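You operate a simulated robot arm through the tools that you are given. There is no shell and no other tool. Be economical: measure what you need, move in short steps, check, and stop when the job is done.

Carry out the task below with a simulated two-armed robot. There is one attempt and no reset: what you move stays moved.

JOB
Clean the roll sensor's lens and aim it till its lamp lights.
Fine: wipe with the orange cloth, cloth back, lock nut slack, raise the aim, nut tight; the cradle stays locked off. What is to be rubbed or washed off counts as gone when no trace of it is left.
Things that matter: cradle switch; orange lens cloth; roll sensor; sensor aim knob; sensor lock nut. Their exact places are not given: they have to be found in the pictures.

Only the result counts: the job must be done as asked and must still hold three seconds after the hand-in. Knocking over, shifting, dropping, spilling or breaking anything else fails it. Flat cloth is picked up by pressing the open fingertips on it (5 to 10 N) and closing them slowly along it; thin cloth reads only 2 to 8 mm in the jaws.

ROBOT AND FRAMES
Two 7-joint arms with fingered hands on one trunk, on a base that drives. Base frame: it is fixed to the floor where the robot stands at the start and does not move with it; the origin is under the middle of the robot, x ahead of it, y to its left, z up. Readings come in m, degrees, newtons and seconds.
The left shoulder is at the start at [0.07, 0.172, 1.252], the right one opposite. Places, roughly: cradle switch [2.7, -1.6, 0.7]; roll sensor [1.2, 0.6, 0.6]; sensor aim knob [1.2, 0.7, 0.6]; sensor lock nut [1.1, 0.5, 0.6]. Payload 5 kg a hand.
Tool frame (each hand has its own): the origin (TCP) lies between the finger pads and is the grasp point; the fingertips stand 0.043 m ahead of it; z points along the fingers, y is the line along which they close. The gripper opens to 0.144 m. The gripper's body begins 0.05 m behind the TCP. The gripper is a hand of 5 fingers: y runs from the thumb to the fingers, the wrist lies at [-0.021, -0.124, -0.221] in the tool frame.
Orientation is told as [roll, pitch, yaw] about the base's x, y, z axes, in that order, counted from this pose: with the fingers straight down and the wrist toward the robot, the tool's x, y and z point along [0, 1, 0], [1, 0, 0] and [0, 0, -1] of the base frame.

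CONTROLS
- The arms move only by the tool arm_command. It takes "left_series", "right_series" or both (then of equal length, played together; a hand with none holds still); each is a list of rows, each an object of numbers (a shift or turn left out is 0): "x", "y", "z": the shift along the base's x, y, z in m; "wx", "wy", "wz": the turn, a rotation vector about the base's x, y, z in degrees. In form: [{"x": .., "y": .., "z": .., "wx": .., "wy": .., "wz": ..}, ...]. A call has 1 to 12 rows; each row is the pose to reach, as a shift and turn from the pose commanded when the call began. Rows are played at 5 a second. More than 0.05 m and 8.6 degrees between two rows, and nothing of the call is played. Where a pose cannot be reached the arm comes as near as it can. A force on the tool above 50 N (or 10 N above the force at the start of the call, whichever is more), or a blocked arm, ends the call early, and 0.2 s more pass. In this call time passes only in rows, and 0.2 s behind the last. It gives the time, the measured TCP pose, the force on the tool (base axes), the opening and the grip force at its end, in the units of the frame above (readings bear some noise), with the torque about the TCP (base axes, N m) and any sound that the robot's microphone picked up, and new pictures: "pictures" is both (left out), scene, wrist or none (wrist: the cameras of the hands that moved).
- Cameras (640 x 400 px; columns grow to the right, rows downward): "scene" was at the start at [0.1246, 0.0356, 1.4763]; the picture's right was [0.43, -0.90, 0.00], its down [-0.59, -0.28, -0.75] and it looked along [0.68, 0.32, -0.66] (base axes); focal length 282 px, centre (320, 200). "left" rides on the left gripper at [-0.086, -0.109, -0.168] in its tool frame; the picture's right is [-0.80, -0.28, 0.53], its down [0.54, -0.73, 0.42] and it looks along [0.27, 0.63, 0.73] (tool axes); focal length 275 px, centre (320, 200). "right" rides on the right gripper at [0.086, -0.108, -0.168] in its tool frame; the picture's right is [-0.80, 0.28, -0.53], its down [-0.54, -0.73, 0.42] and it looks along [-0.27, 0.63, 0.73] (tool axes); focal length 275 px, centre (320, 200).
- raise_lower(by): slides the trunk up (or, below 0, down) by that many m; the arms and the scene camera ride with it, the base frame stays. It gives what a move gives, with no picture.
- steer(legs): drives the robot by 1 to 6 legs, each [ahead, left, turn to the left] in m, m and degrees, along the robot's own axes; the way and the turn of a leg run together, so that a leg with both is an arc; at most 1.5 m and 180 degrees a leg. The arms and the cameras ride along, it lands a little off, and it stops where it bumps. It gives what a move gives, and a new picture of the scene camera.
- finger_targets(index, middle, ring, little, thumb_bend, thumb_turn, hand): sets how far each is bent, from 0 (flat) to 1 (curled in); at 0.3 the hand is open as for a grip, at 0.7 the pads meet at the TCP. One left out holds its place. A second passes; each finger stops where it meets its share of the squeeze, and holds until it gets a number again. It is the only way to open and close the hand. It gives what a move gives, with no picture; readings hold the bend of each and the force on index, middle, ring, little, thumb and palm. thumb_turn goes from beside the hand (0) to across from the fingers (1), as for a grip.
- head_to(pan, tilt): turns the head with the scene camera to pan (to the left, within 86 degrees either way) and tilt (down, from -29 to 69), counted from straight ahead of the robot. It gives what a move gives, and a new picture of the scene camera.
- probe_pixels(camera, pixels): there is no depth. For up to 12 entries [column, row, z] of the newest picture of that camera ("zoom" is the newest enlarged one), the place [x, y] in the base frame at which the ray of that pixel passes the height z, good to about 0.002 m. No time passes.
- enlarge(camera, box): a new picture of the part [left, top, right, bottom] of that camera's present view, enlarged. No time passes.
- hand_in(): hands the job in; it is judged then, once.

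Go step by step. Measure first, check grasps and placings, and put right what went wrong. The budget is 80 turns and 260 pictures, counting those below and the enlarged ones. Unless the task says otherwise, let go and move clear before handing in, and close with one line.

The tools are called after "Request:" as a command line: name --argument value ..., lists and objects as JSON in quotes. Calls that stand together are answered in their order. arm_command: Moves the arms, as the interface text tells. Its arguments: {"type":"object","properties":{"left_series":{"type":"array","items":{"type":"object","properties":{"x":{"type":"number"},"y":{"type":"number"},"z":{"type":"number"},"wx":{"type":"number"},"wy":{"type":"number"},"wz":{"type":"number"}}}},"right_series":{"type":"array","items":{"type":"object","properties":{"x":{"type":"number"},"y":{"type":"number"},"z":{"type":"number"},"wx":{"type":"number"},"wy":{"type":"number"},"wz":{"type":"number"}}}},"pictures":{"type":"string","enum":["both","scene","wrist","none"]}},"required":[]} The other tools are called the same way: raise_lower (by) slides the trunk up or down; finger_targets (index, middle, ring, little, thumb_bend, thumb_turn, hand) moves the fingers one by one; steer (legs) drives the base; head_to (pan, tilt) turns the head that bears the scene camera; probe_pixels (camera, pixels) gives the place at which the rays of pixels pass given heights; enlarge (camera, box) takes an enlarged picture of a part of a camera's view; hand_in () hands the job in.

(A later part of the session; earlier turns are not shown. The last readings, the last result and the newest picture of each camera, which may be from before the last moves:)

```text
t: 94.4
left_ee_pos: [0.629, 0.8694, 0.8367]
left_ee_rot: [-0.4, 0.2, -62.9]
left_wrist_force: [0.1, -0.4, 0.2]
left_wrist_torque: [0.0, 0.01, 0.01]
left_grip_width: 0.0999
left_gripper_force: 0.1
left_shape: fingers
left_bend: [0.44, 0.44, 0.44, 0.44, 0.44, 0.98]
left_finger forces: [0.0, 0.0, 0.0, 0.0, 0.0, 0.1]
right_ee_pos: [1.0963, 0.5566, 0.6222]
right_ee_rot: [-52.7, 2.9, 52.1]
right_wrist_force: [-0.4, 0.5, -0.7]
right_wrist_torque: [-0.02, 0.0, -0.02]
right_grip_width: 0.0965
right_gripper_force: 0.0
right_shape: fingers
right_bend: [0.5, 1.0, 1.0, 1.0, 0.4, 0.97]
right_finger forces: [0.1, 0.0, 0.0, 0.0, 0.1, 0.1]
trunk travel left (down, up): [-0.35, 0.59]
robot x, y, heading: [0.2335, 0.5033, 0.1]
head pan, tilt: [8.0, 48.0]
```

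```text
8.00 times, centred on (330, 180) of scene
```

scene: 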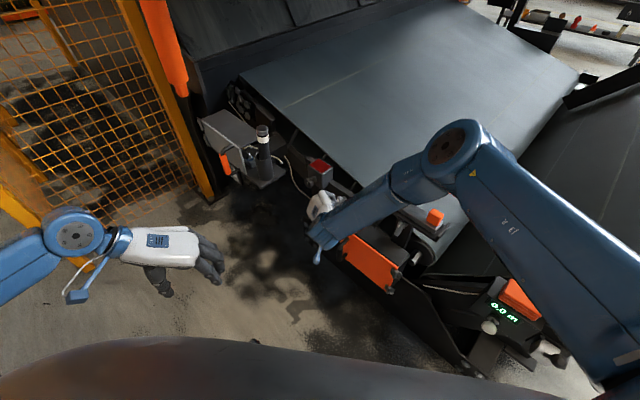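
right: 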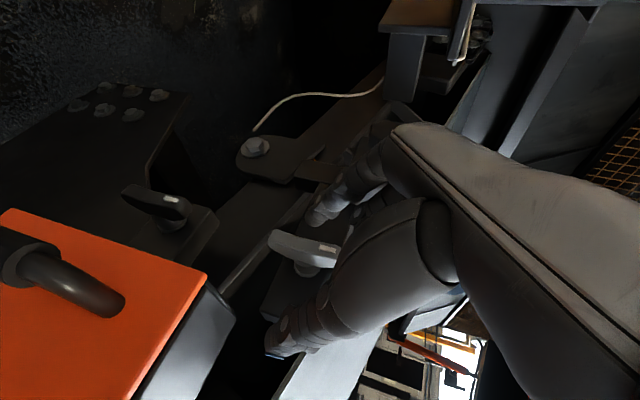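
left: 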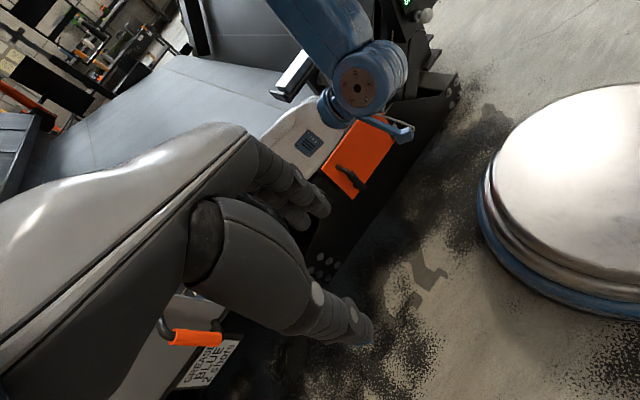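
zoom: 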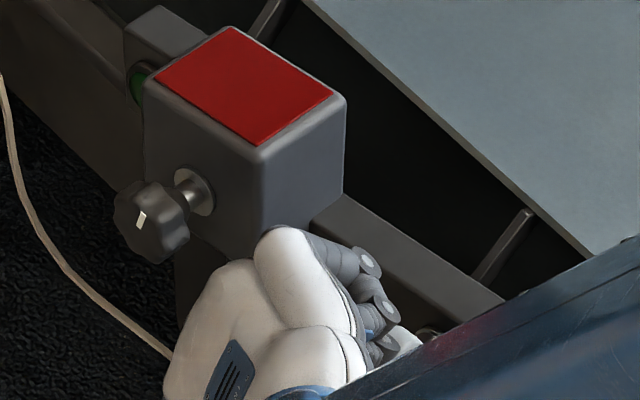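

The index tip (zoom (310,215)) is just left of the lever. I move slightly inward, then push right in small steps, watching the force.

Request:
arm_command --right_series '[{"x": 0.008, "y": -0.006, "z": -0.003}, {"x": 0.002, "y": -0.014, "z": -0.003}, {"x": -0.004, "y": -0.022, "z": -0.003}]' --pictures "wrist"

Request:
enlarge --camera "right" --box '[200, 140, 440, 290]'

```text
t: 95.2
left_ee_pos: [0.6277, 0.8691, 0.8385]
left_ee_rot: [-0.4, 0.1, -62.8]
left_wrist_force: [1.4, 0.9, -0.8]
left_wrist_torque: [-0.04, -0.01, 0.04]
left_grip_width: 0.0999
left_gripper_force: 0.0
left_shape: fingers
left_bend: [0.44, 0.44, 0.44, 0.44, 0.44, 0.98]
left_finger forces: [0.1, 0.1, 0.1, 0.0, 0.0, 0.1]
right_ee_pos: [1.0916, 0.5376, 0.6201]
right_ee_rot: [-52.8, 3.0, 52.1]
right_wrist_force: [4.7, 4.8, 0.0]
right_wrist_torque: [0.14, -0.2, 0.13]
right_grip_width: 0.105
right_gripper_force: 3.2
right_shape: fingers
right_bend: [0.45, 1.0, 1.0, 1.0, 0.4, 0.97]
right_finger forces: [6.3, 0.1, 0.1, 0.0, 0.0, 0.1]
trunk travel left (down, up): [-0.35, 0.59]
robot x, y, heading: [0.2363, 0.4992, 0.6]
head pan, tilt: [8.0, 48.0]
```

right: 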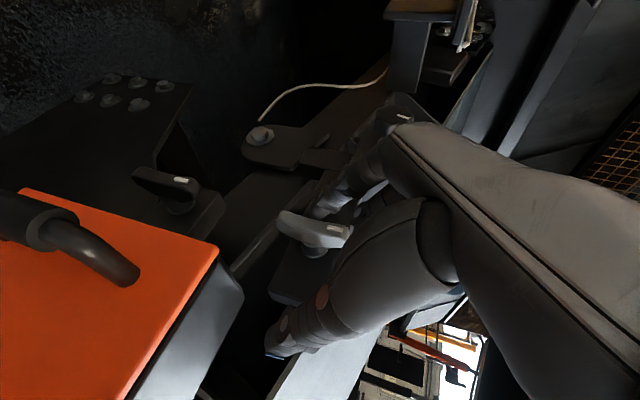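

```text
2.67 times, centred on (320, 215) of right
```

zoom: 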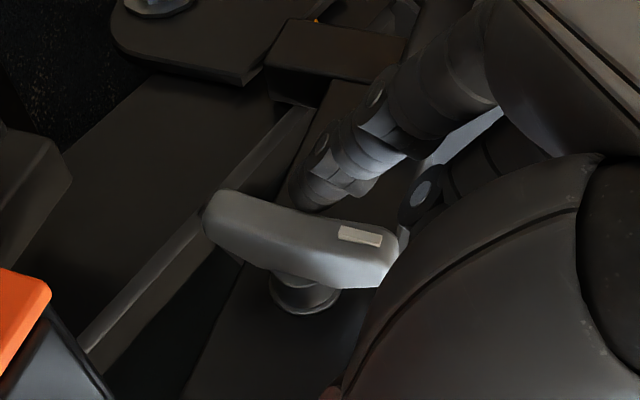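

The index touches the lever but near its hub (6 N, lever unmoved), giving little leverage. I back off, go ~27 mm lower to the lever's end, stiffen the finger and push again.

Request:
arm_command --right_series '[{"x": 0.012, "y": 0.016}, {"x": 0.012, "y": 0.016, "z": -0.027}]' --pictures "none"

Request:
finger_targets --hand "right" --index 0.55

Request:
arm_command --right_series '[{"x": -0.009, "y": -0.012}, {"x": -0.016, "y": -0.021}, {"x": -0.022, "y": -0.029, "z": 0.002}]' --pictures "wrist"

Request:
enlarge --camera "right" --box '[200, 140, 440, 290]'

```text
t: 95.8
left_ee_pos: [0.6289, 0.8699, 0.8373]
left_ee_rot: [-0.4, 0.2, -63.0]
left_wrist_force: [0.2, -0.1, 0.3]
left_wrist_torque: [0.05, 0.03, -0.03]
left_grip_width: 0.0998
left_gripper_force: 0.0
left_shape: fingers
left_bend: [0.44, 0.44, 0.44, 0.44, 0.44, 0.98]
left_finger forces: [0.0, 0.1, 0.0, 0.0, 0.0, 0.0]
right_ee_pos: [1.105, 0.5527, 0.5933]
right_ee_rot: [-52.9, 2.8, 52.2]
right_wrist_force: [1.0, -0.3, 1.0]
right_wrist_torque: [0.03, 0.07, 0.0]
right_grip_width: 0.0971
right_gripper_force: 0.0
right_shape: fingers
right_bend: [0.5, 1.0, 1.0, 1.0, 0.4, 0.98]
right_finger forces: [0.0, 0.0, 0.0, 0.1, 0.1, 0.1]
trunk travel left (down, up): [-0.35, 0.59]
robot x, y, heading: [0.2363, 0.4968, 0.1]
head pan, tilt: [8.0, 48.0]
```

```text
t: 96.8
left_ee_pos: [0.6274, 0.8677, 0.8376]
left_ee_rot: [-0.4, 0.2, -62.9]
left_wrist_force: [-0.3, 0.2, -0.7]
left_wrist_torque: [0.03, -0.01, 0.0]
left_grip_width: 0.0999
left_gripper_force: 0.0
left_shape: fingers
left_bend: [0.44, 0.44, 0.44, 0.44, 0.44, 0.98]
left_finger forces: [0.0, 0.0, 0.0, 0.0, 0.1, 0.1]
right_ee_pos: [1.1045, 0.5533, 0.5937]
right_ee_rot: [-52.8, 2.7, 52.3]
right_wrist_force: [0.1, -0.3, 0.1]
right_wrist_torque: [-0.05, 0.0, 0.02]
right_grip_width: 0.0881
right_gripper_force: 0.0
right_shape: fingers
right_bend: [0.55, 1.0, 1.0, 1.0, 0.4, 0.98]
right_finger forces: [0.1, 0.0, 0.0, 0.0, 0.0, 0.0]
trunk travel left (down, up): [-0.35, 0.59]
robot x, y, heading: [0.2384, 0.5018, 0.6]
head pan, tilt: [8.0, 48.0]
```

```text
t: 97.6
left_ee_pos: [0.6266, 0.8695, 0.8373]
left_ee_rot: [-0.4, 0.2, -62.9]
left_wrist_force: [0.4, 0.6, -0.8]
left_wrist_torque: [0.02, -0.02, -0.03]
left_grip_width: 0.1002
left_gripper_force: 0.1
left_shape: fingers
left_bend: [0.44, 0.44, 0.44, 0.44, 0.44, 0.98]
left_finger forces: [0.0, 0.0, 0.0, 0.0, 0.0, 0.1]
right_ee_pos: [1.0836, 0.5352, 0.5997]
right_ee_rot: [-52.4, 3.8, 51.8]
right_wrist_force: [-3.9, 11.9, -1.5]
right_wrist_torque: [0.4, 0.19, 0.7]
right_grip_width: 0.0995
right_gripper_force: 6.0
right_shape: fingers
right_bend: [0.48, 1.0, 1.0, 1.0, 0.4, 0.98]
right_finger forces: [11.6, 0.0, 0.0, 0.0, 0.0, 0.1]
right hand out of reach, approached as far as the arm can: row 2, 3
trunk travel left (down, up): [-0.35, 0.59]
robot x, y, heading: [0.2317, 0.4987, 0.5]
head pan, tilt: [8.0, 48.0]
```

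right: 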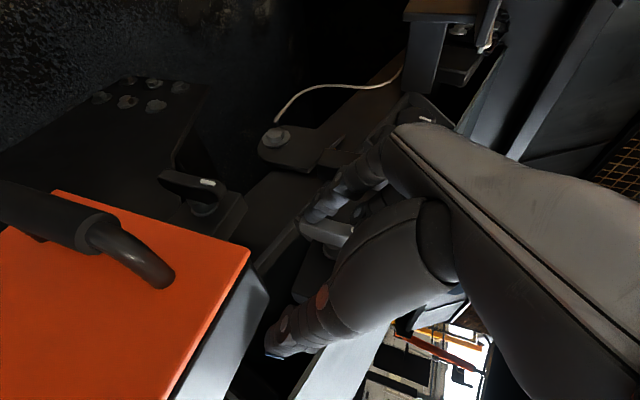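

```text
2.67 times, centred on (320, 215) of right
```

zoom: 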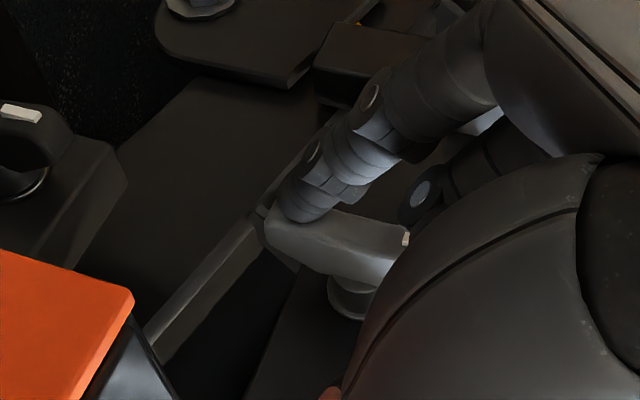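

The lever has turned roughly 14° (index now presses at its end with 11.6 N), but the arm is at its limit again. I back out, shift the base right, and return.

Request:
arm_command --right_series '[{"x": 0.006, "y": 0.008}, {"x": -0.015, "y": 0.025, "z": 0.005}, {"x": -0.045, "y": 0.048, "z": 0.01}]' --pictures "none"

Request:
steer --legs '[[-0.08, -0.14, 0]]'

Request:
enlarge --camera "right" --box '[160, 100, 480, 300]'

```text
t: 98.4
left_ee_pos: [0.6275, 0.8693, 0.8376]
left_ee_rot: [-0.5, 0.0, -62.9]
left_wrist_force: [0.3, 0.2, 0.5]
left_wrist_torque: [-0.07, -0.01, 0.0]
left_grip_width: 0.0998
left_gripper_force: 0.1
left_shape: fingers
left_bend: [0.44, 0.44, 0.44, 0.44, 0.44, 0.98]
left_finger forces: [0.1, 0.0, 0.0, 0.1, 0.0, 0.0]
right_ee_pos: [1.0416, 0.5791, 0.6109]
right_ee_rot: [-53.0, 2.9, 52.1]
right_wrist_force: [0.2, 0.1, 0.6]
right_wrist_torque: [-0.01, 0.01, 0.01]
right_grip_width: 0.0875
right_gripper_force: 0.0
right_shape: fingers
right_bend: [0.55, 1.0, 1.0, 1.0, 0.4, 0.98]
right_finger forces: [0.0, 0.0, 0.0, 0.0, 0.0, 0.0]
trunk travel left (down, up): [-0.35, 0.59]
robot x, y, heading: [0.2332, 0.4983, 0.4]
head pan, tilt: [8.0, 48.0]
```

```text
t: 99.9
left_ee_pos: [0.5492, 0.7272, 0.8379]
left_ee_rot: [-0.5, 0.1, -63.1]
left_wrist_force: [-0.5, 0.2, -0.7]
left_wrist_torque: [0.06, -0.05, -0.01]
left_grip_width: 0.0998
left_gripper_force: 0.0
left_shape: fingers
left_bend: [0.44, 0.44, 0.44, 0.44, 0.44, 0.98]
left_finger forces: [0.0, 0.0, 0.0, 0.0, 0.1, 0.1]
right_ee_pos: [0.9611, 0.4352, 0.6097]
right_ee_rot: [-52.7, 2.8, 52.1]
right_wrist_force: [0.2, -0.8, -0.2]
right_wrist_torque: [0.02, -0.01, 0.01]
right_grip_width: 0.0876
right_gripper_force: 0.1
right_shape: fingers
right_bend: [0.55, 1.0, 1.0, 1.0, 0.4, 0.98]
right_finger forces: [0.1, 0.0, 0.1, 0.0, 0.1, 0.0]
trunk travel left (down, up): [-0.35, 0.59]
robot x, y, heading: [0.1533, 0.3588, 0.2]
head pan, tilt: [8.0, 48.0]
```

scene: 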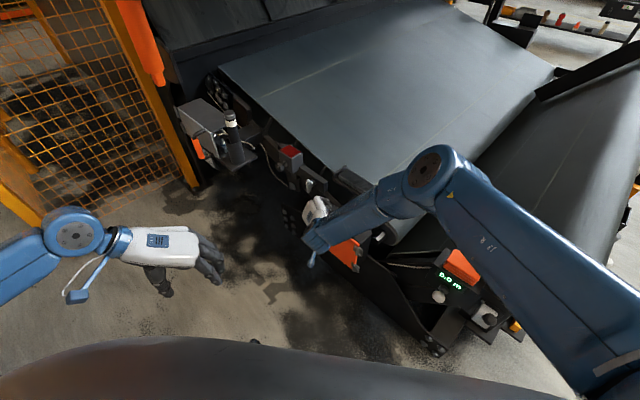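

```text
2.00 times, centred on (320, 200) of right
```

zoom: 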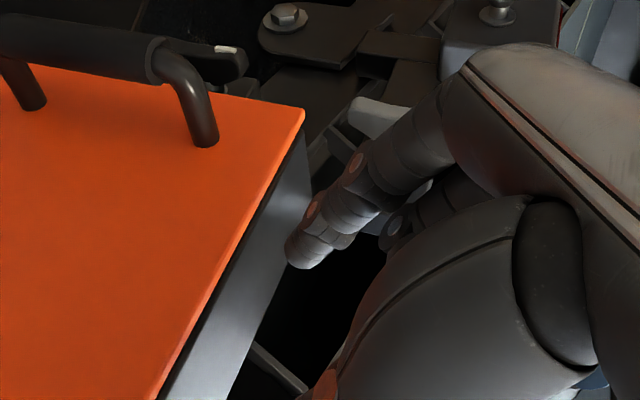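

The lever is now visible in the scene camera near (308,186); I zoom to see its angle, before reaching back.

Request:
enlarge --camera "scene" --box '[265, 140, 345, 215]'

```text
5.33 times, centred on (305, 178) of scene
```

zoom: 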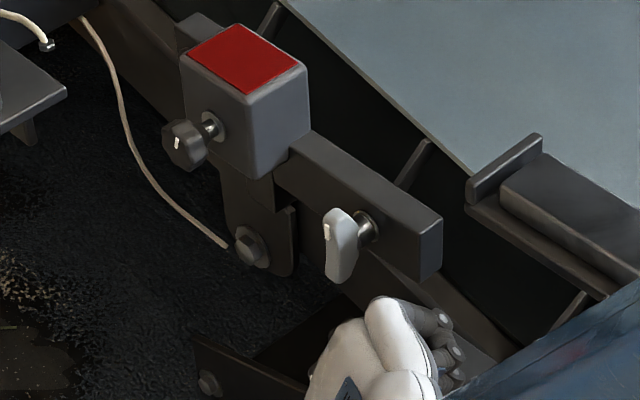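

The lever leans about 14° toward loosening. I go back in behind its lower end and sweep it along its arc.

Request:
finger_targets --hand "right" --index 0.6

Request:
arm_command --right_series '[{"x": 0.024, "y": 0.037, "z": -0.003}, {"x": 0.048, "y": 0.074, "z": -0.006}, {"x": 0.072, "y": 0.111, "z": -0.01}, {"x": 0.097, "y": 0.15, "z": -0.01}, {"x": 0.122, "y": 0.131, "z": -0.012}, {"x": 0.137, "y": 0.12, "z": -0.013}, {"x": 0.123, "y": 0.1, "z": -0.01}, {"x": 0.1165, "y": 0.092, "z": -0.01}, {"x": 0.1107, "y": 0.085, "z": -0.008}, {"x": 0.1055, "y": 0.078, "z": -0.003}]' --pictures "wrist"

Request:
enlarge --camera "right" --box '[200, 140, 440, 290]'

Request:
enlarge --camera "scene" --box '[265, 140, 345, 215]'

```text
t: 100.9
left_ee_pos: [0.551, 0.7261, 0.8375]
left_ee_rot: [-0.4, 0.2, -63.1]
left_wrist_force: [-0.5, -0.3, 0.5]
left_wrist_torque: [0.01, -0.01, 0.01]
left_grip_width: 0.1
left_gripper_force: 0.0
left_shape: fingers
left_bend: [0.44, 0.44, 0.44, 0.44, 0.44, 0.98]
left_finger forces: [0.0, 0.1, 0.0, 0.1, 0.1, 0.1]
right_ee_pos: [0.9619, 0.4344, 0.611]
right_ee_rot: [-52.8, 2.9, 52.0]
right_wrist_force: [0.1, 1.0, 0.2]
right_wrist_torque: [-0.01, 0.02, -0.01]
right_grip_width: 0.0787
right_gripper_force: 0.0
right_shape: fingers
right_bend: [0.6, 1.0, 1.0, 1.0, 0.4, 0.98]
right_finger forces: [0.0, 0.0, 0.1, 0.1, 0.0, 0.0]
trunk travel left (down, up): [-0.35, 0.59]
robot x, y, heading: [0.1569, 0.3579, 0.2]
head pan, tilt: [8.0, 48.0]
```

```text
t: 103.1
left_ee_pos: [0.5501, 0.7256, 0.8376]
left_ee_rot: [-0.4, 0.0, -63.0]
left_wrist_force: [-0.5, -0.2, 0.4]
left_wrist_torque: [0.03, 0.0, 0.01]
left_grip_width: 0.1
left_gripper_force: 0.1
left_shape: fingers
left_bend: [0.44, 0.44, 0.44, 0.44, 0.44, 0.98]
left_finger forces: [0.0, 0.0, 0.0, 0.0, 0.1, 0.0]
right_ee_pos: [1.0609, 0.5088, 0.606]
right_ee_rot: [-53.3, 3.1, 51.2]
right_wrist_force: [0.3, -0.5, 0.0]
right_wrist_torque: [-0.01, -0.01, 0.01]
right_grip_width: 0.0783
right_gripper_force: 0.1
right_shape: fingers
right_bend: [0.6, 1.0, 1.0, 1.0, 0.4, 0.98]
right_finger forces: [0.0, 0.0, 0.0, 0.1, 0.0, 0.0]
right hand out of reach, approached as far as the arm can: row 3, 4, 5, 6, 7, 8, 9, 10
trunk travel left (down, up): [-0.35, 0.59]
robot x, y, heading: [0.1573, 0.362, 0.0]
head pan, tilt: [8.0, 48.0]
```

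right: 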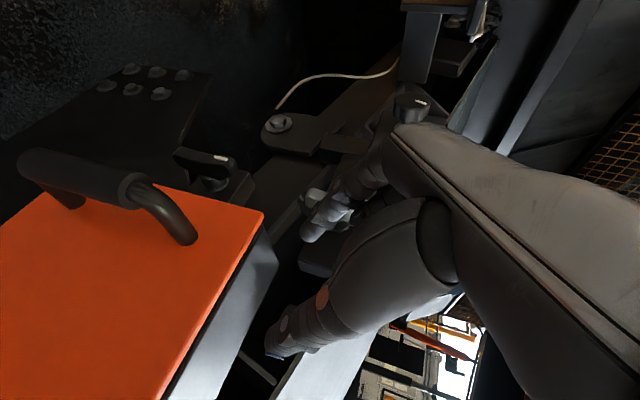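

```text
2.67 times, centred on (320, 215) of right
```

zoom: 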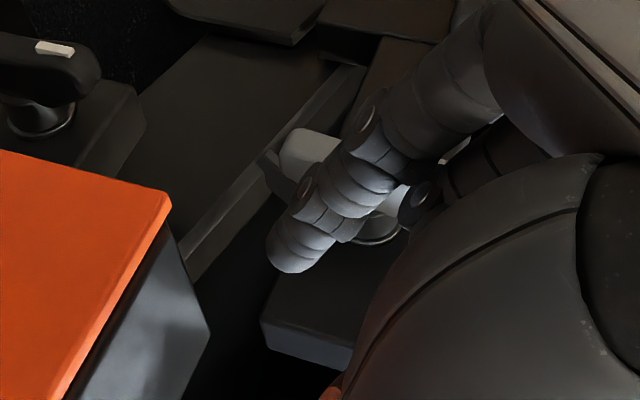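

```text
5.33 times, centred on (305, 178) of scene
```

zoom: 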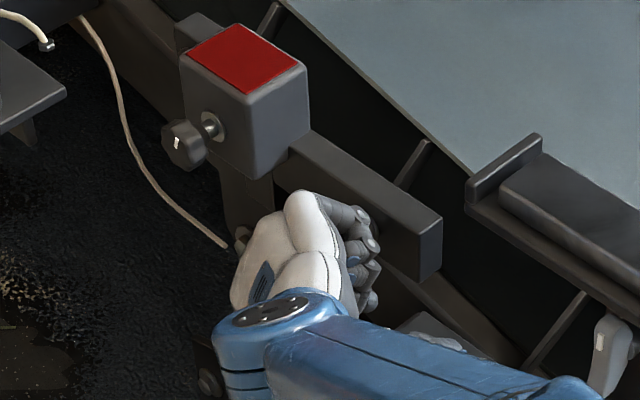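

That was reach-limited: the finger slid in front of the lever. I retreat, lower the trunk and bring the base closer for a roomier posture.

Request:
arm_command --right_series '[{"x": -0.03, "y": 0.02, "z": 0.01}, {"x": -0.06, "y": 0.03, "z": 0.03}, {"x": -0.09, "y": 0.03, "z": 0.06}, {"x": -0.12, "y": 0.03, "z": 0.09}, {"x": -0.14, "y": 0.03, "z": 0.13}, {"x": -0.15, "y": 0.03, "z": 0.17}]' --pictures "none"

Request:
raise_lower --by -0.15

Request:
steer --legs '[[0.14, 0.06, 0]]'

Request:
arm_command --right_series '[{"z": 0.0}]' --pictures "wrist"

```text
t: 104.5
left_ee_pos: [0.5497, 0.7257, 0.8387]
left_ee_rot: [-0.3, 0.1, -63.1]
left_wrist_force: [-0.1, 0.1, -0.2]
left_wrist_torque: [0.0, -0.02, -0.03]
left_grip_width: 0.1002
left_gripper_force: 0.0
left_shape: fingers
left_bend: [0.44, 0.44, 0.44, 0.44, 0.44, 0.98]
left_finger forces: [0.0, 0.0, 0.1, 0.0, 0.1, 0.0]
right_ee_pos: [0.9004, 0.558, 0.7806]
right_ee_rot: [-52.9, 2.8, 52.1]
right_wrist_force: [-0.7, 0.1, 0.2]
right_wrist_torque: [0.0, -0.02, 0.02]
right_grip_width: 0.0784
right_gripper_force: 0.1
right_shape: fingers
right_bend: [0.6, 1.0, 1.0, 1.0, 0.4, 0.98]
right_finger forces: [0.1, 0.0, 0.0, 0.0, 0.1, 0.0]
trunk travel left (down, up): [-0.35, 0.59]
robot x, y, heading: [0.1537, 0.3555, -0.1]
head pan, tilt: [8.0, 48.0]
```

```text
t: 106.2
left_ee_pos: [0.5495, 0.7259, 0.6878]
left_ee_rot: [-0.4, 0.1, -63.1]
left_wrist_force: [-0.4, 0.0, -0.1]
left_wrist_torque: [0.0, -0.01, -0.03]
left_grip_width: 0.0997
left_gripper_force: 0.0
left_shape: fingers
left_bend: [0.44, 0.44, 0.44, 0.44, 0.44, 0.98]
left_finger forces: [0.1, 0.1, 0.0, 0.1, 0.0, 0.0]
right_ee_pos: [0.9017, 0.5577, 0.6301]
right_ee_rot: [-52.9, 2.8, 52.0]
right_wrist_force: [0.2, 0.0, -0.1]
right_wrist_torque: [0.0, -0.02, 0.01]
right_grip_width: 0.0784
right_gripper_force: 0.1
right_shape: fingers
right_bend: [0.6, 1.0, 1.0, 1.0, 0.4, 0.98]
right_finger forces: [0.0, 0.0, 0.0, 0.0, 0.0, 0.0]
trunk travel left (down, up): [-0.2, 0.74]
robot x, y, heading: [0.1584, 0.3601, 0.0]
head pan, tilt: [8.0, 48.0]
```

```text
t: 107.6
left_ee_pos: [0.688, 0.7854, 0.6862]
left_ee_rot: [-0.5, 0.1, -63.2]
left_wrist_force: [-0.2, -0.1, 0.1]
left_wrist_torque: [-0.04, 0.04, 0.01]
left_grip_width: 0.0998
left_gripper_force: 0.1
left_shape: fingers
left_bend: [0.44, 0.44, 0.44, 0.44, 0.44, 0.98]
left_finger forces: [0.0, 0.0, 0.1, 0.1, 0.1, 0.1]
right_ee_pos: [1.0389, 0.6185, 0.6296]
right_ee_rot: [-52.9, 2.9, 52.0]
right_wrist_force: [0.6, 0.9, 0.5]
right_wrist_torque: [-0.02, -0.05, -0.01]
right_grip_width: 0.0783
right_gripper_force: 0.1
right_shape: fingers
right_bend: [0.6, 1.0, 1.0, 1.0, 0.4, 0.98]
right_finger forces: [0.0, 0.0, 0.0, 0.0, 0.0, 0.0]
trunk travel left (down, up): [-0.2, 0.74]
robot x, y, heading: [0.2916, 0.4213, -0.3]
head pan, tilt: [8.0, 48.0]
```

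scene: 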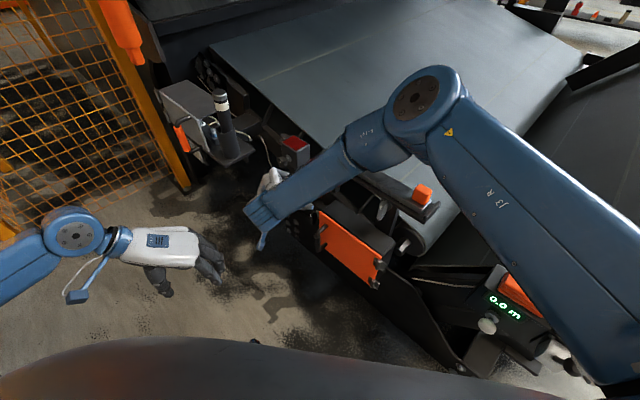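

```text
t: 108.0
left_ee_pos: [0.6875, 0.7853, 0.6873]
left_ee_rot: [-0.4, 0.2, -63.3]
left_wrist_force: [-0.3, -0.6, -0.5]
left_wrist_torque: [0.02, 0.02, 0.02]
left_grip_width: 0.0998
left_gripper_force: 0.1
left_shape: fingers
left_bend: [0.44, 0.44, 0.44, 0.44, 0.44, 0.98]
left_finger forces: [0.0, 0.0, 0.0, 0.0, 0.1, 0.0]
right_ee_pos: [1.0376, 0.6173, 0.6303]
right_ee_rot: [-52.9, 2.8, 52.0]
right_wrist_force: [-0.6, -0.4, 0.2]
right_wrist_torque: [-0.02, 0.0, 0.01]
right_grip_width: 0.0785
right_gripper_force: 0.0
right_shape: fingers
right_bend: [0.6, 1.0, 1.0, 1.0, 0.4, 0.98]
right_finger forces: [0.0, 0.0, 0.0, 0.1, 0.0, 0.1]
trunk travel left (down, up): [-0.2, 0.74]
robot x, y, heading: [0.2904, 0.4205, 0.1]
head pan, tilt: [8.0, 48.0]
```

right: 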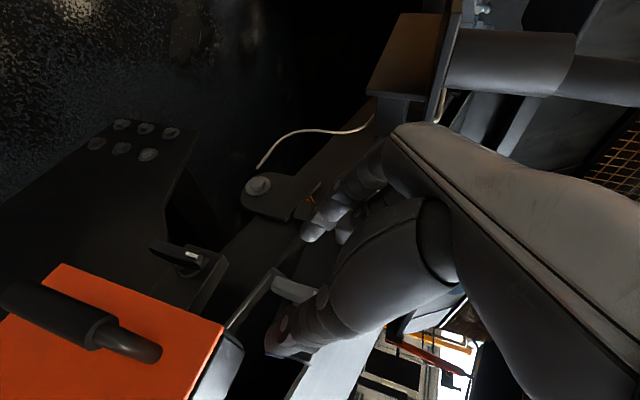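

Request:
arm_command --right_series '[{"x": 0.025, "y": -0.01, "z": -0.03}, {"x": 0.045, "y": -0.03, "z": -0.034}, {"x": 0.067, "y": -0.052, "z": -0.034}]' --pictures "wrist"

Request:
enlarge --camera "right" --box '[200, 140, 440, 290]'

```text
t: 108.8
left_ee_pos: [0.6884, 0.7864, 0.6876]
left_ee_rot: [-0.4, 0.1, -63.2]
left_wrist_force: [0.1, -0.1, -0.4]
left_wrist_torque: [-0.01, 0.03, -0.01]
left_grip_width: 0.1001
left_gripper_force: 0.1
left_shape: fingers
left_bend: [0.44, 0.44, 0.44, 0.44, 0.44, 0.98]
left_finger forces: [0.0, 0.0, 0.0, 0.0, 0.1, 0.2]
right_ee_pos: [1.1065, 0.5652, 0.596]
right_ee_rot: [-52.9, 2.8, 52.0]
right_wrist_force: [-0.7, 0.0, -0.2]
right_wrist_torque: [-0.03, -0.02, -0.01]
right_grip_width: 0.0786
right_gripper_force: 0.0
right_shape: fingers
right_bend: [0.6, 1.0, 1.0, 1.0, 0.4, 0.98]
right_finger forces: [0.1, 0.1, 0.1, 0.0, 0.1, 0.0]
trunk travel left (down, up): [-0.2, 0.74]
robot x, y, heading: [0.2931, 0.4202, 0.3]
head pan, tilt: [8.0, 48.0]
```

right: 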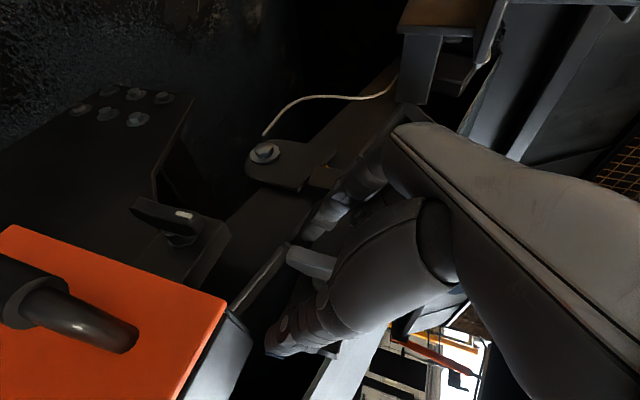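

```text
2.67 times, centred on (320, 215) of right
```

zoom: 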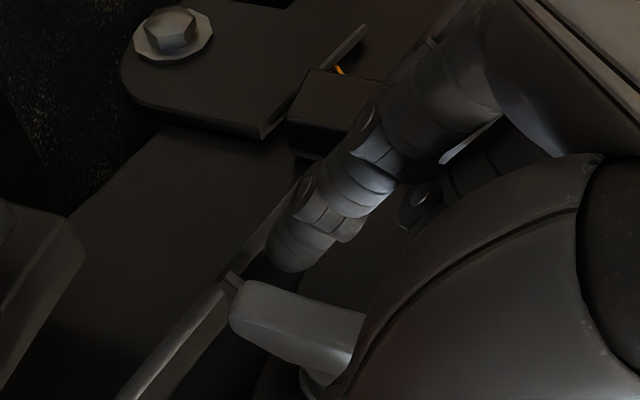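

Now the pose is fully reached, with the index tip just left of the lever's end. I sweep along the arc.

Request:
arm_command --right_series '[{"x": -0.0122, "y": -0.0158}, {"x": -0.0198, "y": -0.0256, "z": 0.004}, {"x": -0.0244, "y": -0.0316, "z": 0.008}, {"x": -0.0281, "y": -0.0363, "z": 0.015}, {"x": -0.0307, "y": -0.0398, "z": 0.024}]' --pictures "wrist"

Request:
enlarge --camera "right" --box '[200, 140, 440, 290]'

```text
t: 110.0
left_ee_pos: [0.6873, 0.7853, 0.6876]
left_ee_rot: [-0.4, 0.1, -63.3]
left_wrist_force: [-0.1, -0.1, -0.3]
left_wrist_torque: [-0.03, 0.01, 0.02]
left_grip_width: 0.0998
left_gripper_force: 0.1
left_shape: fingers
left_bend: [0.44, 0.44, 0.44, 0.44, 0.44, 0.98]
left_finger forces: [0.0, 0.1, 0.0, 0.1, 0.0, 0.0]
right_ee_pos: [1.0761, 0.5256, 0.6202]
right_ee_rot: [-52.8, 2.8, 52.0]
right_wrist_force: [0.5, 0.6, -0.5]
right_wrist_torque: [0.02, -0.02, -0.01]
right_grip_width: 0.0789
right_gripper_force: 0.0
right_shape: fingers
right_bend: [0.6, 1.0, 1.0, 1.0, 0.4, 0.98]
right_finger forces: [0.0, 0.0, 0.0, 0.0, 0.0, 0.0]
trunk travel left (down, up): [-0.2, 0.74]
robot x, y, heading: [0.2946, 0.4233, -0.1]
head pan, tilt: [8.0, 48.0]
```

right: 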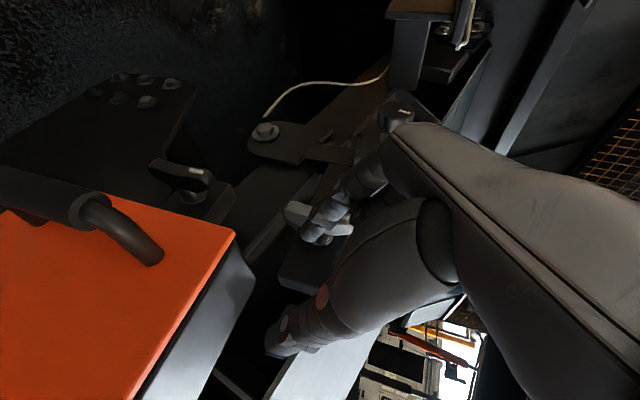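

```text
2.67 times, centred on (320, 215) of right
```

zoom: 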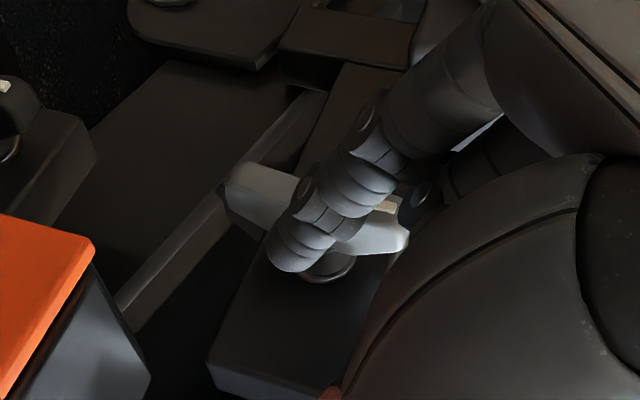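

The finger slid over the lever's face: not deep enough. I go back, straighten the index slightly and go 15 mm deeper, then push.

Request:
arm_command --right_series '[{"x": -0.016, "y": 0.012}, {"x": 0.004, "y": 0.035, "z": -0.012}, {"x": 0.022, "y": 0.053, "z": -0.026}]' --pictures "none"

Request:
finger_targets --hand "right" --index 0.54

Request:
arm_command --right_series '[{"x": 0.016, "y": -0.012, "z": -0.003}, {"x": 0.027, "y": -0.021, "z": -0.006}, {"x": 0.021, "y": -0.029, "z": -0.006}, {"x": 0.015, "y": -0.037, "z": -0.006}, {"x": 0.009, "y": -0.045, "z": -0.005}]' --pictures "wrist"

Request:
enlarge --camera "right" --box '[200, 140, 440, 290]'

```text
t: 110.8
left_ee_pos: [0.688, 0.7873, 0.6873]
left_ee_rot: [-0.4, 0.1, -63.2]
left_wrist_force: [-0.6, 1.0, -0.6]
left_wrist_torque: [-0.04, -0.05, -0.01]
left_grip_width: 0.1001
left_gripper_force: 0.1
left_shape: fingers
left_bend: [0.44, 0.44, 0.44, 0.44, 0.44, 0.98]
left_finger forces: [0.0, 0.0, 0.0, 0.1, 0.1, 0.0]
right_ee_pos: [1.0957, 0.5782, 0.5929]
right_ee_rot: [-52.8, 2.9, 52.0]
right_wrist_force: [0.1, -0.4, 0.4]
right_wrist_torque: [0.02, 0.01, 0.03]
right_grip_width: 0.0784
right_gripper_force: 0.0
right_shape: fingers
right_bend: [0.6, 1.0, 1.0, 1.0, 0.4, 0.98]
right_finger forces: [0.0, 0.0, 0.0, 0.0, 0.1, 0.1]
trunk travel left (down, up): [-0.2, 0.74]
robot x, y, heading: [0.2931, 0.4181, 0.2]
head pan, tilt: [8.0, 48.0]
```

```text
t: 111.8
left_ee_pos: [0.6877, 0.7858, 0.6872]
left_ee_rot: [-0.4, 0.1, -63.1]
left_wrist_force: [0.5, 0.0, 0.1]
left_wrist_torque: [0.02, -0.02, -0.04]
left_grip_width: 0.1
left_gripper_force: 0.1
left_shape: fingers
left_bend: [0.44, 0.44, 0.44, 0.44, 0.44, 0.98]
left_finger forces: [0.1, 0.0, 0.1, 0.0, 0.1, 0.0]
right_ee_pos: [1.0951, 0.5795, 0.5934]
right_ee_rot: [-52.7, 2.8, 52.0]
right_wrist_force: [0.3, -0.1, 0.2]
right_wrist_torque: [0.0, 0.01, 0.02]
right_grip_width: 0.089
right_gripper_force: 0.1
right_shape: fingers
right_bend: [0.54, 1.0, 1.0, 1.0, 0.4, 0.98]
right_finger forces: [0.0, 0.0, 0.0, 0.0, 0.0, 0.1]
trunk travel left (down, up): [-0.2, 0.74]
robot x, y, heading: [0.2936, 0.4229, 0.0]
head pan, tilt: [8.0, 48.0]
```

```text
t: 113.0
left_ee_pos: [0.6878, 0.7851, 0.6868]
left_ee_rot: [-0.4, 0.0, -63.1]
left_wrist_force: [-0.1, 0.1, 0.2]
left_wrist_torque: [0.02, 0.01, 0.01]
left_grip_width: 0.0997
left_gripper_force: 0.1
left_shape: fingers
left_bend: [0.44, 0.44, 0.44, 0.44, 0.44, 0.98]
left_finger forces: [0.0, 0.0, 0.1, 0.0, 0.0, 0.0]
right_ee_pos: [1.1063, 0.5352, 0.5885]
right_ee_rot: [-52.7, 2.8, 52.1]
right_wrist_force: [2.4, 6.1, 0.1]
right_wrist_torque: [0.21, -0.11, 0.22]
right_grip_width: 0.098
right_gripper_force: 3.3
right_shape: fingers
right_bend: [0.49, 1.0, 1.0, 1.0, 0.4, 0.98]
right_finger forces: [6.8, 0.0, 0.0, 0.0, 0.1, 0.1]
trunk travel left (down, up): [-0.2, 0.74]
robot x, y, heading: [0.2922, 0.42, 0.0]
head pan, tilt: [8.0, 48.0]
```

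right: 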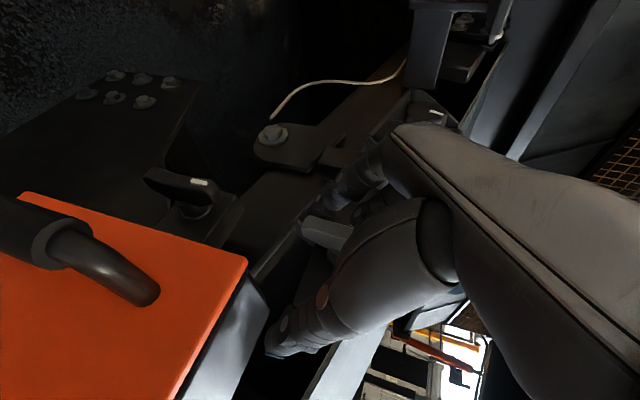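

```text
2.67 times, centred on (320, 215) of right
```

zoom: 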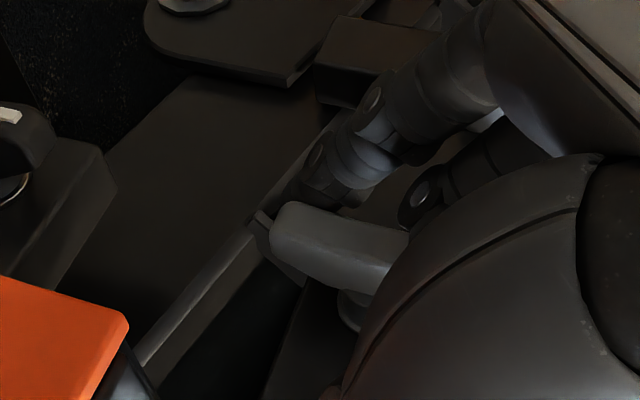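

The finger is now properly behind the lever's end (6.8 N). I continue the push along the arc.

Request:
arm_command --right_series '[{"x": -0.0061, "y": -0.0079}, {"x": -0.0122, "y": -0.0158, "z": 0.002}, {"x": -0.0183, "y": -0.0237, "z": 0.005}, {"x": -0.0238, "y": -0.0308, "z": 0.01}]' --pictures "wrist"

Request:
enlarge --camera "right" --box '[200, 140, 440, 290]'

```text
t: 114.0
left_ee_pos: [0.6873, 0.7881, 0.6868]
left_ee_rot: [-0.6, 0.1, -63.1]
left_wrist_force: [-0.3, 0.1, 0.0]
left_wrist_torque: [0.01, -0.1, 0.0]
left_grip_width: 0.1001
left_gripper_force: 0.1
left_shape: fingers
left_bend: [0.44, 0.44, 0.44, 0.44, 0.44, 0.98]
left_finger forces: [0.1, 0.0, 0.0, 0.0, 0.0, 0.1]
right_ee_pos: [1.0842, 0.5059, 0.599]
right_ee_rot: [-52.6, 2.9, 52.2]
right_wrist_force: [24.1, 30.4, -13.5]
right_wrist_torque: [0.28, 0.06, 0.49]
right_grip_width: 0.1346
right_gripper_force: 17.9
right_shape: fingers
right_bend: [0.29, 1.0, 1.0, 1.0, 0.4, 0.98]
right_finger forces: [36.6, 0.1, 0.0, 0.1, 0.0, 0.0]
trunk travel left (down, up): [-0.2, 0.74]
robot x, y, heading: [0.2942, 0.4189, 0.1]
head pan, tilt: [8.0, 48.0]
```

right: 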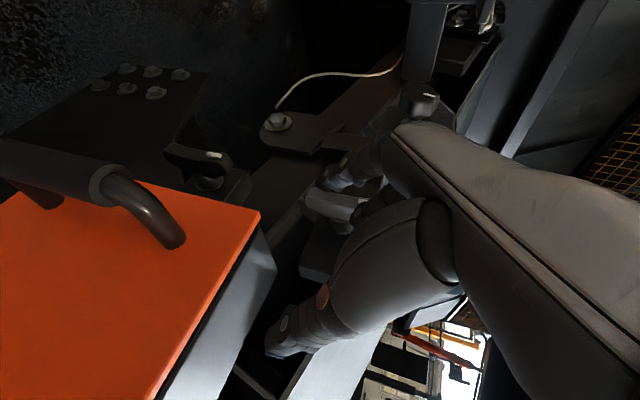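

```text
2.67 times, centred on (320, 215) of right
```

zoom: 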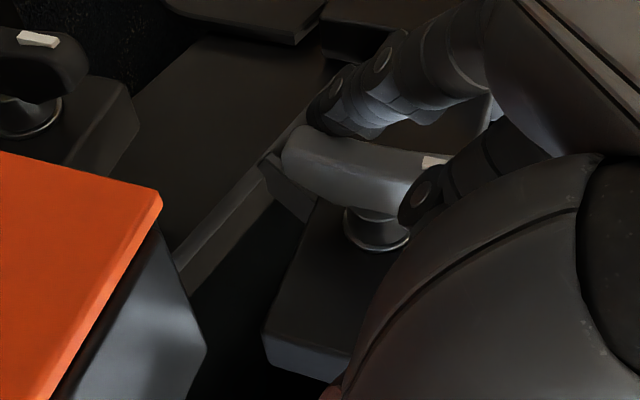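

The index pushed 36 N yet the lever's angle in the picture (slope vs. rail) has barely changed. I back off and look at it from the scene camera.

Request:
arm_command --right_series '[{"x": 0.012, "y": 0.016, "z": -0.005}, {"x": -0.01, "y": 0.035, "z": -0.005}, {"x": -0.045, "y": 0.055, "z": 0.0}, {"x": -0.08, "y": 0.07, "z": 0.02}, {"x": -0.11, "y": 0.07, "z": 0.05}, {"x": -0.14, "y": 0.07, "z": 0.08}]' --pictures "scene"

Request:
enlarge --camera "scene" --box '[250, 130, 346, 190]'

Request:
enlarge --camera "right" --box '[200, 140, 440, 290]'

```text
t: 115.4
left_ee_pos: [0.6872, 0.7849, 0.689]
left_ee_rot: [-0.4, 0.1, -63.2]
left_wrist_force: [-0.4, 0.8, -0.2]
left_wrist_torque: [0.0, -0.02, 0.02]
left_grip_width: 0.0998
left_gripper_force: 0.0
left_shape: fingers
left_bend: [0.44, 0.44, 0.44, 0.44, 0.44, 0.98]
left_finger forces: [0.1, 0.0, 0.0, 0.0, 0.0, 0.1]
right_ee_pos: [0.9398, 0.5715, 0.6805]
right_ee_rot: [-52.9, 2.8, 52.0]
right_wrist_force: [-0.6, -0.4, 0.1]
right_wrist_torque: [0.01, -0.03, -0.01]
right_grip_width: 0.0891
right_gripper_force: 0.0
right_shape: fingers
right_bend: [0.54, 1.0, 1.0, 1.0, 0.4, 0.98]
right_finger forces: [0.0, 0.0, 0.0, 0.1, 0.0, 0.0]
trunk travel left (down, up): [-0.2, 0.74]
robot x, y, heading: [0.2957, 0.4173, -0.2]
head pan, tilt: [8.0, 48.0]
```

scene: 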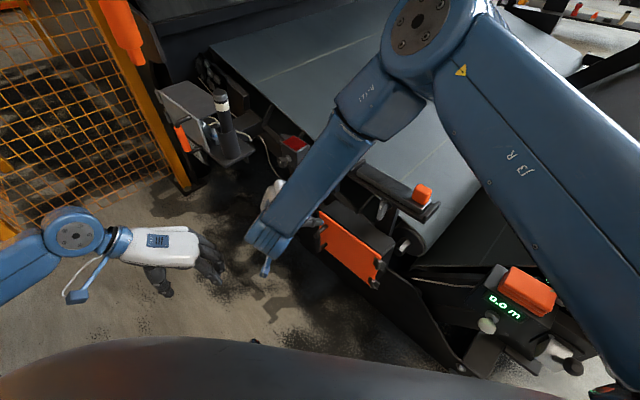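

```text
6.67 times, centred on (298, 160) of scene
```

zoom: 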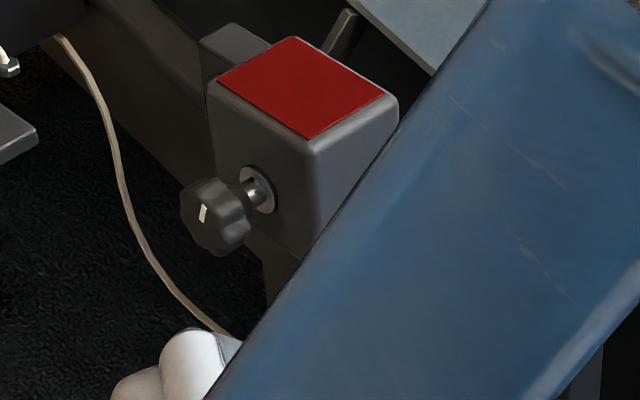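

```text
2.67 times, centred on (320, 215) of right
```

zoom: 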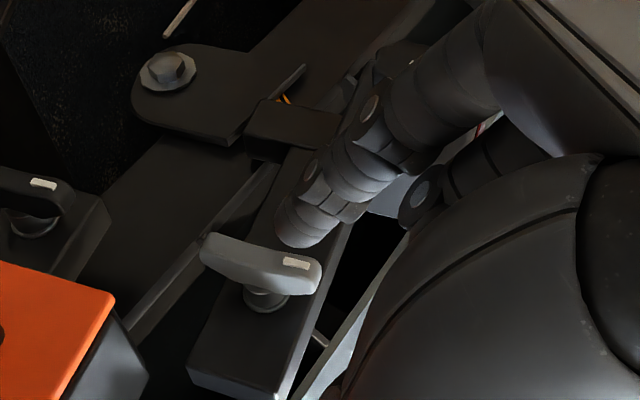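

Same lever slope as at first, so it has not turned; a one-sided push tells little. I'll pinch the lever between index and thumb, so I can test turning both ways.

Request:
finger_targets --hand "right" --index 0.48 --thumb_bend 0.45

Request:
arm_command --right_series '[{"x": 0.035, "y": 0.005, "z": -0.025}, {"x": 0.07, "y": 0.01, "z": -0.05}, {"x": 0.1, "y": 0.014, "z": -0.07}, {"x": 0.128, "y": 0.0165, "z": -0.08}, {"x": 0.152, "y": -0.002, "z": -0.086}, {"x": 0.1756, "y": -0.0205, "z": -0.0885}]' --pictures "wrist"

Request:
finger_targets --hand "right" --index 0.7 --thumb_bend 0.7

Request:
enlarge --camera "right" --box '[200, 140, 440, 290]'

```text
t: 116.4
left_ee_pos: [0.6879, 0.786, 0.6887]
left_ee_rot: [-0.5, 0.1, -63.1]
left_wrist_force: [0.1, 0.1, 0.4]
left_wrist_torque: [0.0, -0.01, -0.02]
left_grip_width: 0.0999
left_gripper_force: 0.0
left_shape: fingers
left_bend: [0.44, 0.44, 0.44, 0.44, 0.44, 0.98]
left_finger forces: [0.1, 0.0, 0.0, 0.1, 0.1, 0.0]
right_ee_pos: [0.9416, 0.5712, 0.6815]
right_ee_rot: [-52.8, 2.8, 52.0]
right_wrist_force: [-1.0, 0.2, 0.5]
right_wrist_torque: [0.04, 0.03, 0.01]
right_grip_width: 0.0915
right_gripper_force: 0.0
right_shape: fingers
right_bend: [0.48, 1.0, 1.0, 1.0, 0.45, 0.98]
right_finger forces: [0.1, 0.0, 0.1, 0.0, 0.0, 0.0]
trunk travel left (down, up): [-0.2, 0.74]
robot x, y, heading: [0.2945, 0.4179, 0.2]
head pan, tilt: [8.0, 48.0]
```

```text
t: 117.8
left_ee_pos: [0.6879, 0.7863, 0.6874]
left_ee_rot: [-0.4, 0.1, -63.2]
left_wrist_force: [0.3, 1.5, -0.3]
left_wrist_torque: [0.0, 0.03, 0.04]
left_grip_width: 0.0998
left_gripper_force: 0.1
left_shape: fingers
left_bend: [0.44, 0.44, 0.44, 0.44, 0.44, 0.98]
left_finger forces: [0.0, 0.1, 0.0, 0.0, 0.0, 0.0]
right_ee_pos: [1.1158, 0.5517, 0.5927]
right_ee_rot: [-52.8, 3.0, 52.0]
right_wrist_force: [0.3, -0.5, 0.0]
right_wrist_torque: [-0.01, -0.01, 0.01]
right_grip_width: 0.091
right_gripper_force: 0.1
right_shape: fingers
right_bend: [0.48, 1.0, 1.0, 1.0, 0.45, 0.98]
right_finger forces: [0.0, 0.0, 0.0, 0.0, 0.1, 0.1]
trunk travel left (down, up): [-0.2, 0.74]
robot x, y, heading: [0.2954, 0.4174, -0.1]
head pan, tilt: [8.0, 48.0]
```

right: 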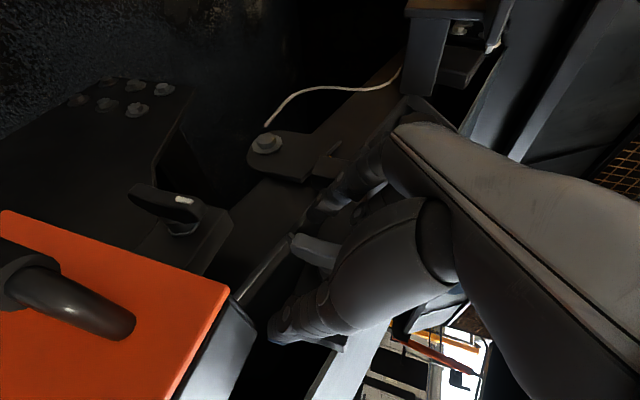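

```text
t: 118.8
left_ee_pos: [0.6877, 0.7864, 0.6879]
left_ee_rot: [-0.4, 0.0, -63.2]
left_wrist_force: [-0.5, 1.3, 0.0]
left_wrist_torque: [-0.01, 0.02, -0.02]
left_grip_width: 0.0998
left_gripper_force: 0.0
left_shape: fingers
left_bend: [0.44, 0.44, 0.44, 0.44, 0.44, 0.98]
left_finger forces: [0.0, 0.1, 0.1, 0.1, 0.0, 0.0]
right_ee_pos: [1.1158, 0.5532, 0.5923]
right_ee_rot: [-52.8, 2.9, 52.0]
right_wrist_force: [7.9, 8.3, 0.3]
right_wrist_torque: [0.24, -0.24, 0.27]
right_grip_width: 0.0251
right_gripper_force: 5.5
right_shape: fingers
right_bend: [0.6, 1.0, 1.0, 1.0, 0.7, 0.98]
right_finger forces: [11.1, 0.0, 0.1, 0.0, 0.0, 0.1]
trunk travel left (down, up): [-0.2, 0.74]
robot x, y, heading: [0.2921, 0.4162, -0.1]
head pan, tilt: [8.0, 48.0]
```

```text
2.67 times, centred on (320, 215) of right
```

zoom: 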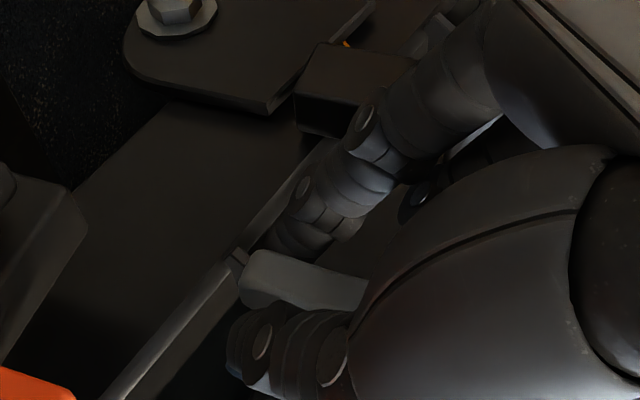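

The lever is nicely between index (above) and thumb (below, zoom (270,350)). I test the other direction: open the index and close the thumb onto it.

Request:
finger_targets --hand "right" --index 0.48 --thumb_bend 0.95

Request:
enlarge --camera "right" --box '[200, 140, 440, 290]'

```text
t: 119.8
left_ee_pos: [0.6867, 0.7858, 0.6866]
left_ee_rot: [-0.3, 0.1, -63.3]
left_wrist_force: [-0.4, 0.5, 1.2]
left_wrist_torque: [0.04, 0.01, 0.01]
left_grip_width: 0.0999
left_gripper_force: 0.1
left_shape: fingers
left_bend: [0.44, 0.44, 0.44, 0.44, 0.44, 0.98]
left_finger forces: [0.0, 0.0, 0.1, 0.0, 0.0, 0.0]
right_ee_pos: [1.1156, 0.5523, 0.5916]
right_ee_rot: [-52.8, 2.8, 51.9]
right_wrist_force: [0.0, -0.1, 0.9]
right_wrist_torque: [0.01, 0.0, -0.01]
right_grip_width: 0.0274
right_gripper_force: 0.1
right_shape: fingers
right_bend: [0.45, 1.0, 1.0, 1.0, 0.91, 0.97]
right_finger forces: [0.0, 0.0, 0.1, 0.1, 0.0, 0.0]
trunk travel left (down, up): [-0.2, 0.74]
robot x, y, heading: [0.2968, 0.4203, -0.2]
head pan, tilt: [8.0, 48.0]
```

```text
2.67 times, centred on (320, 215) of right
```

zoom: 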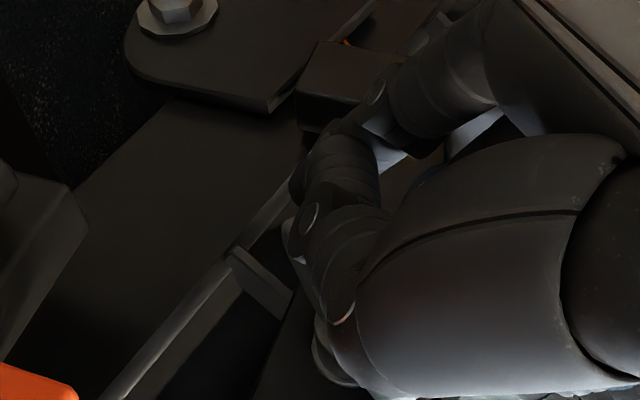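

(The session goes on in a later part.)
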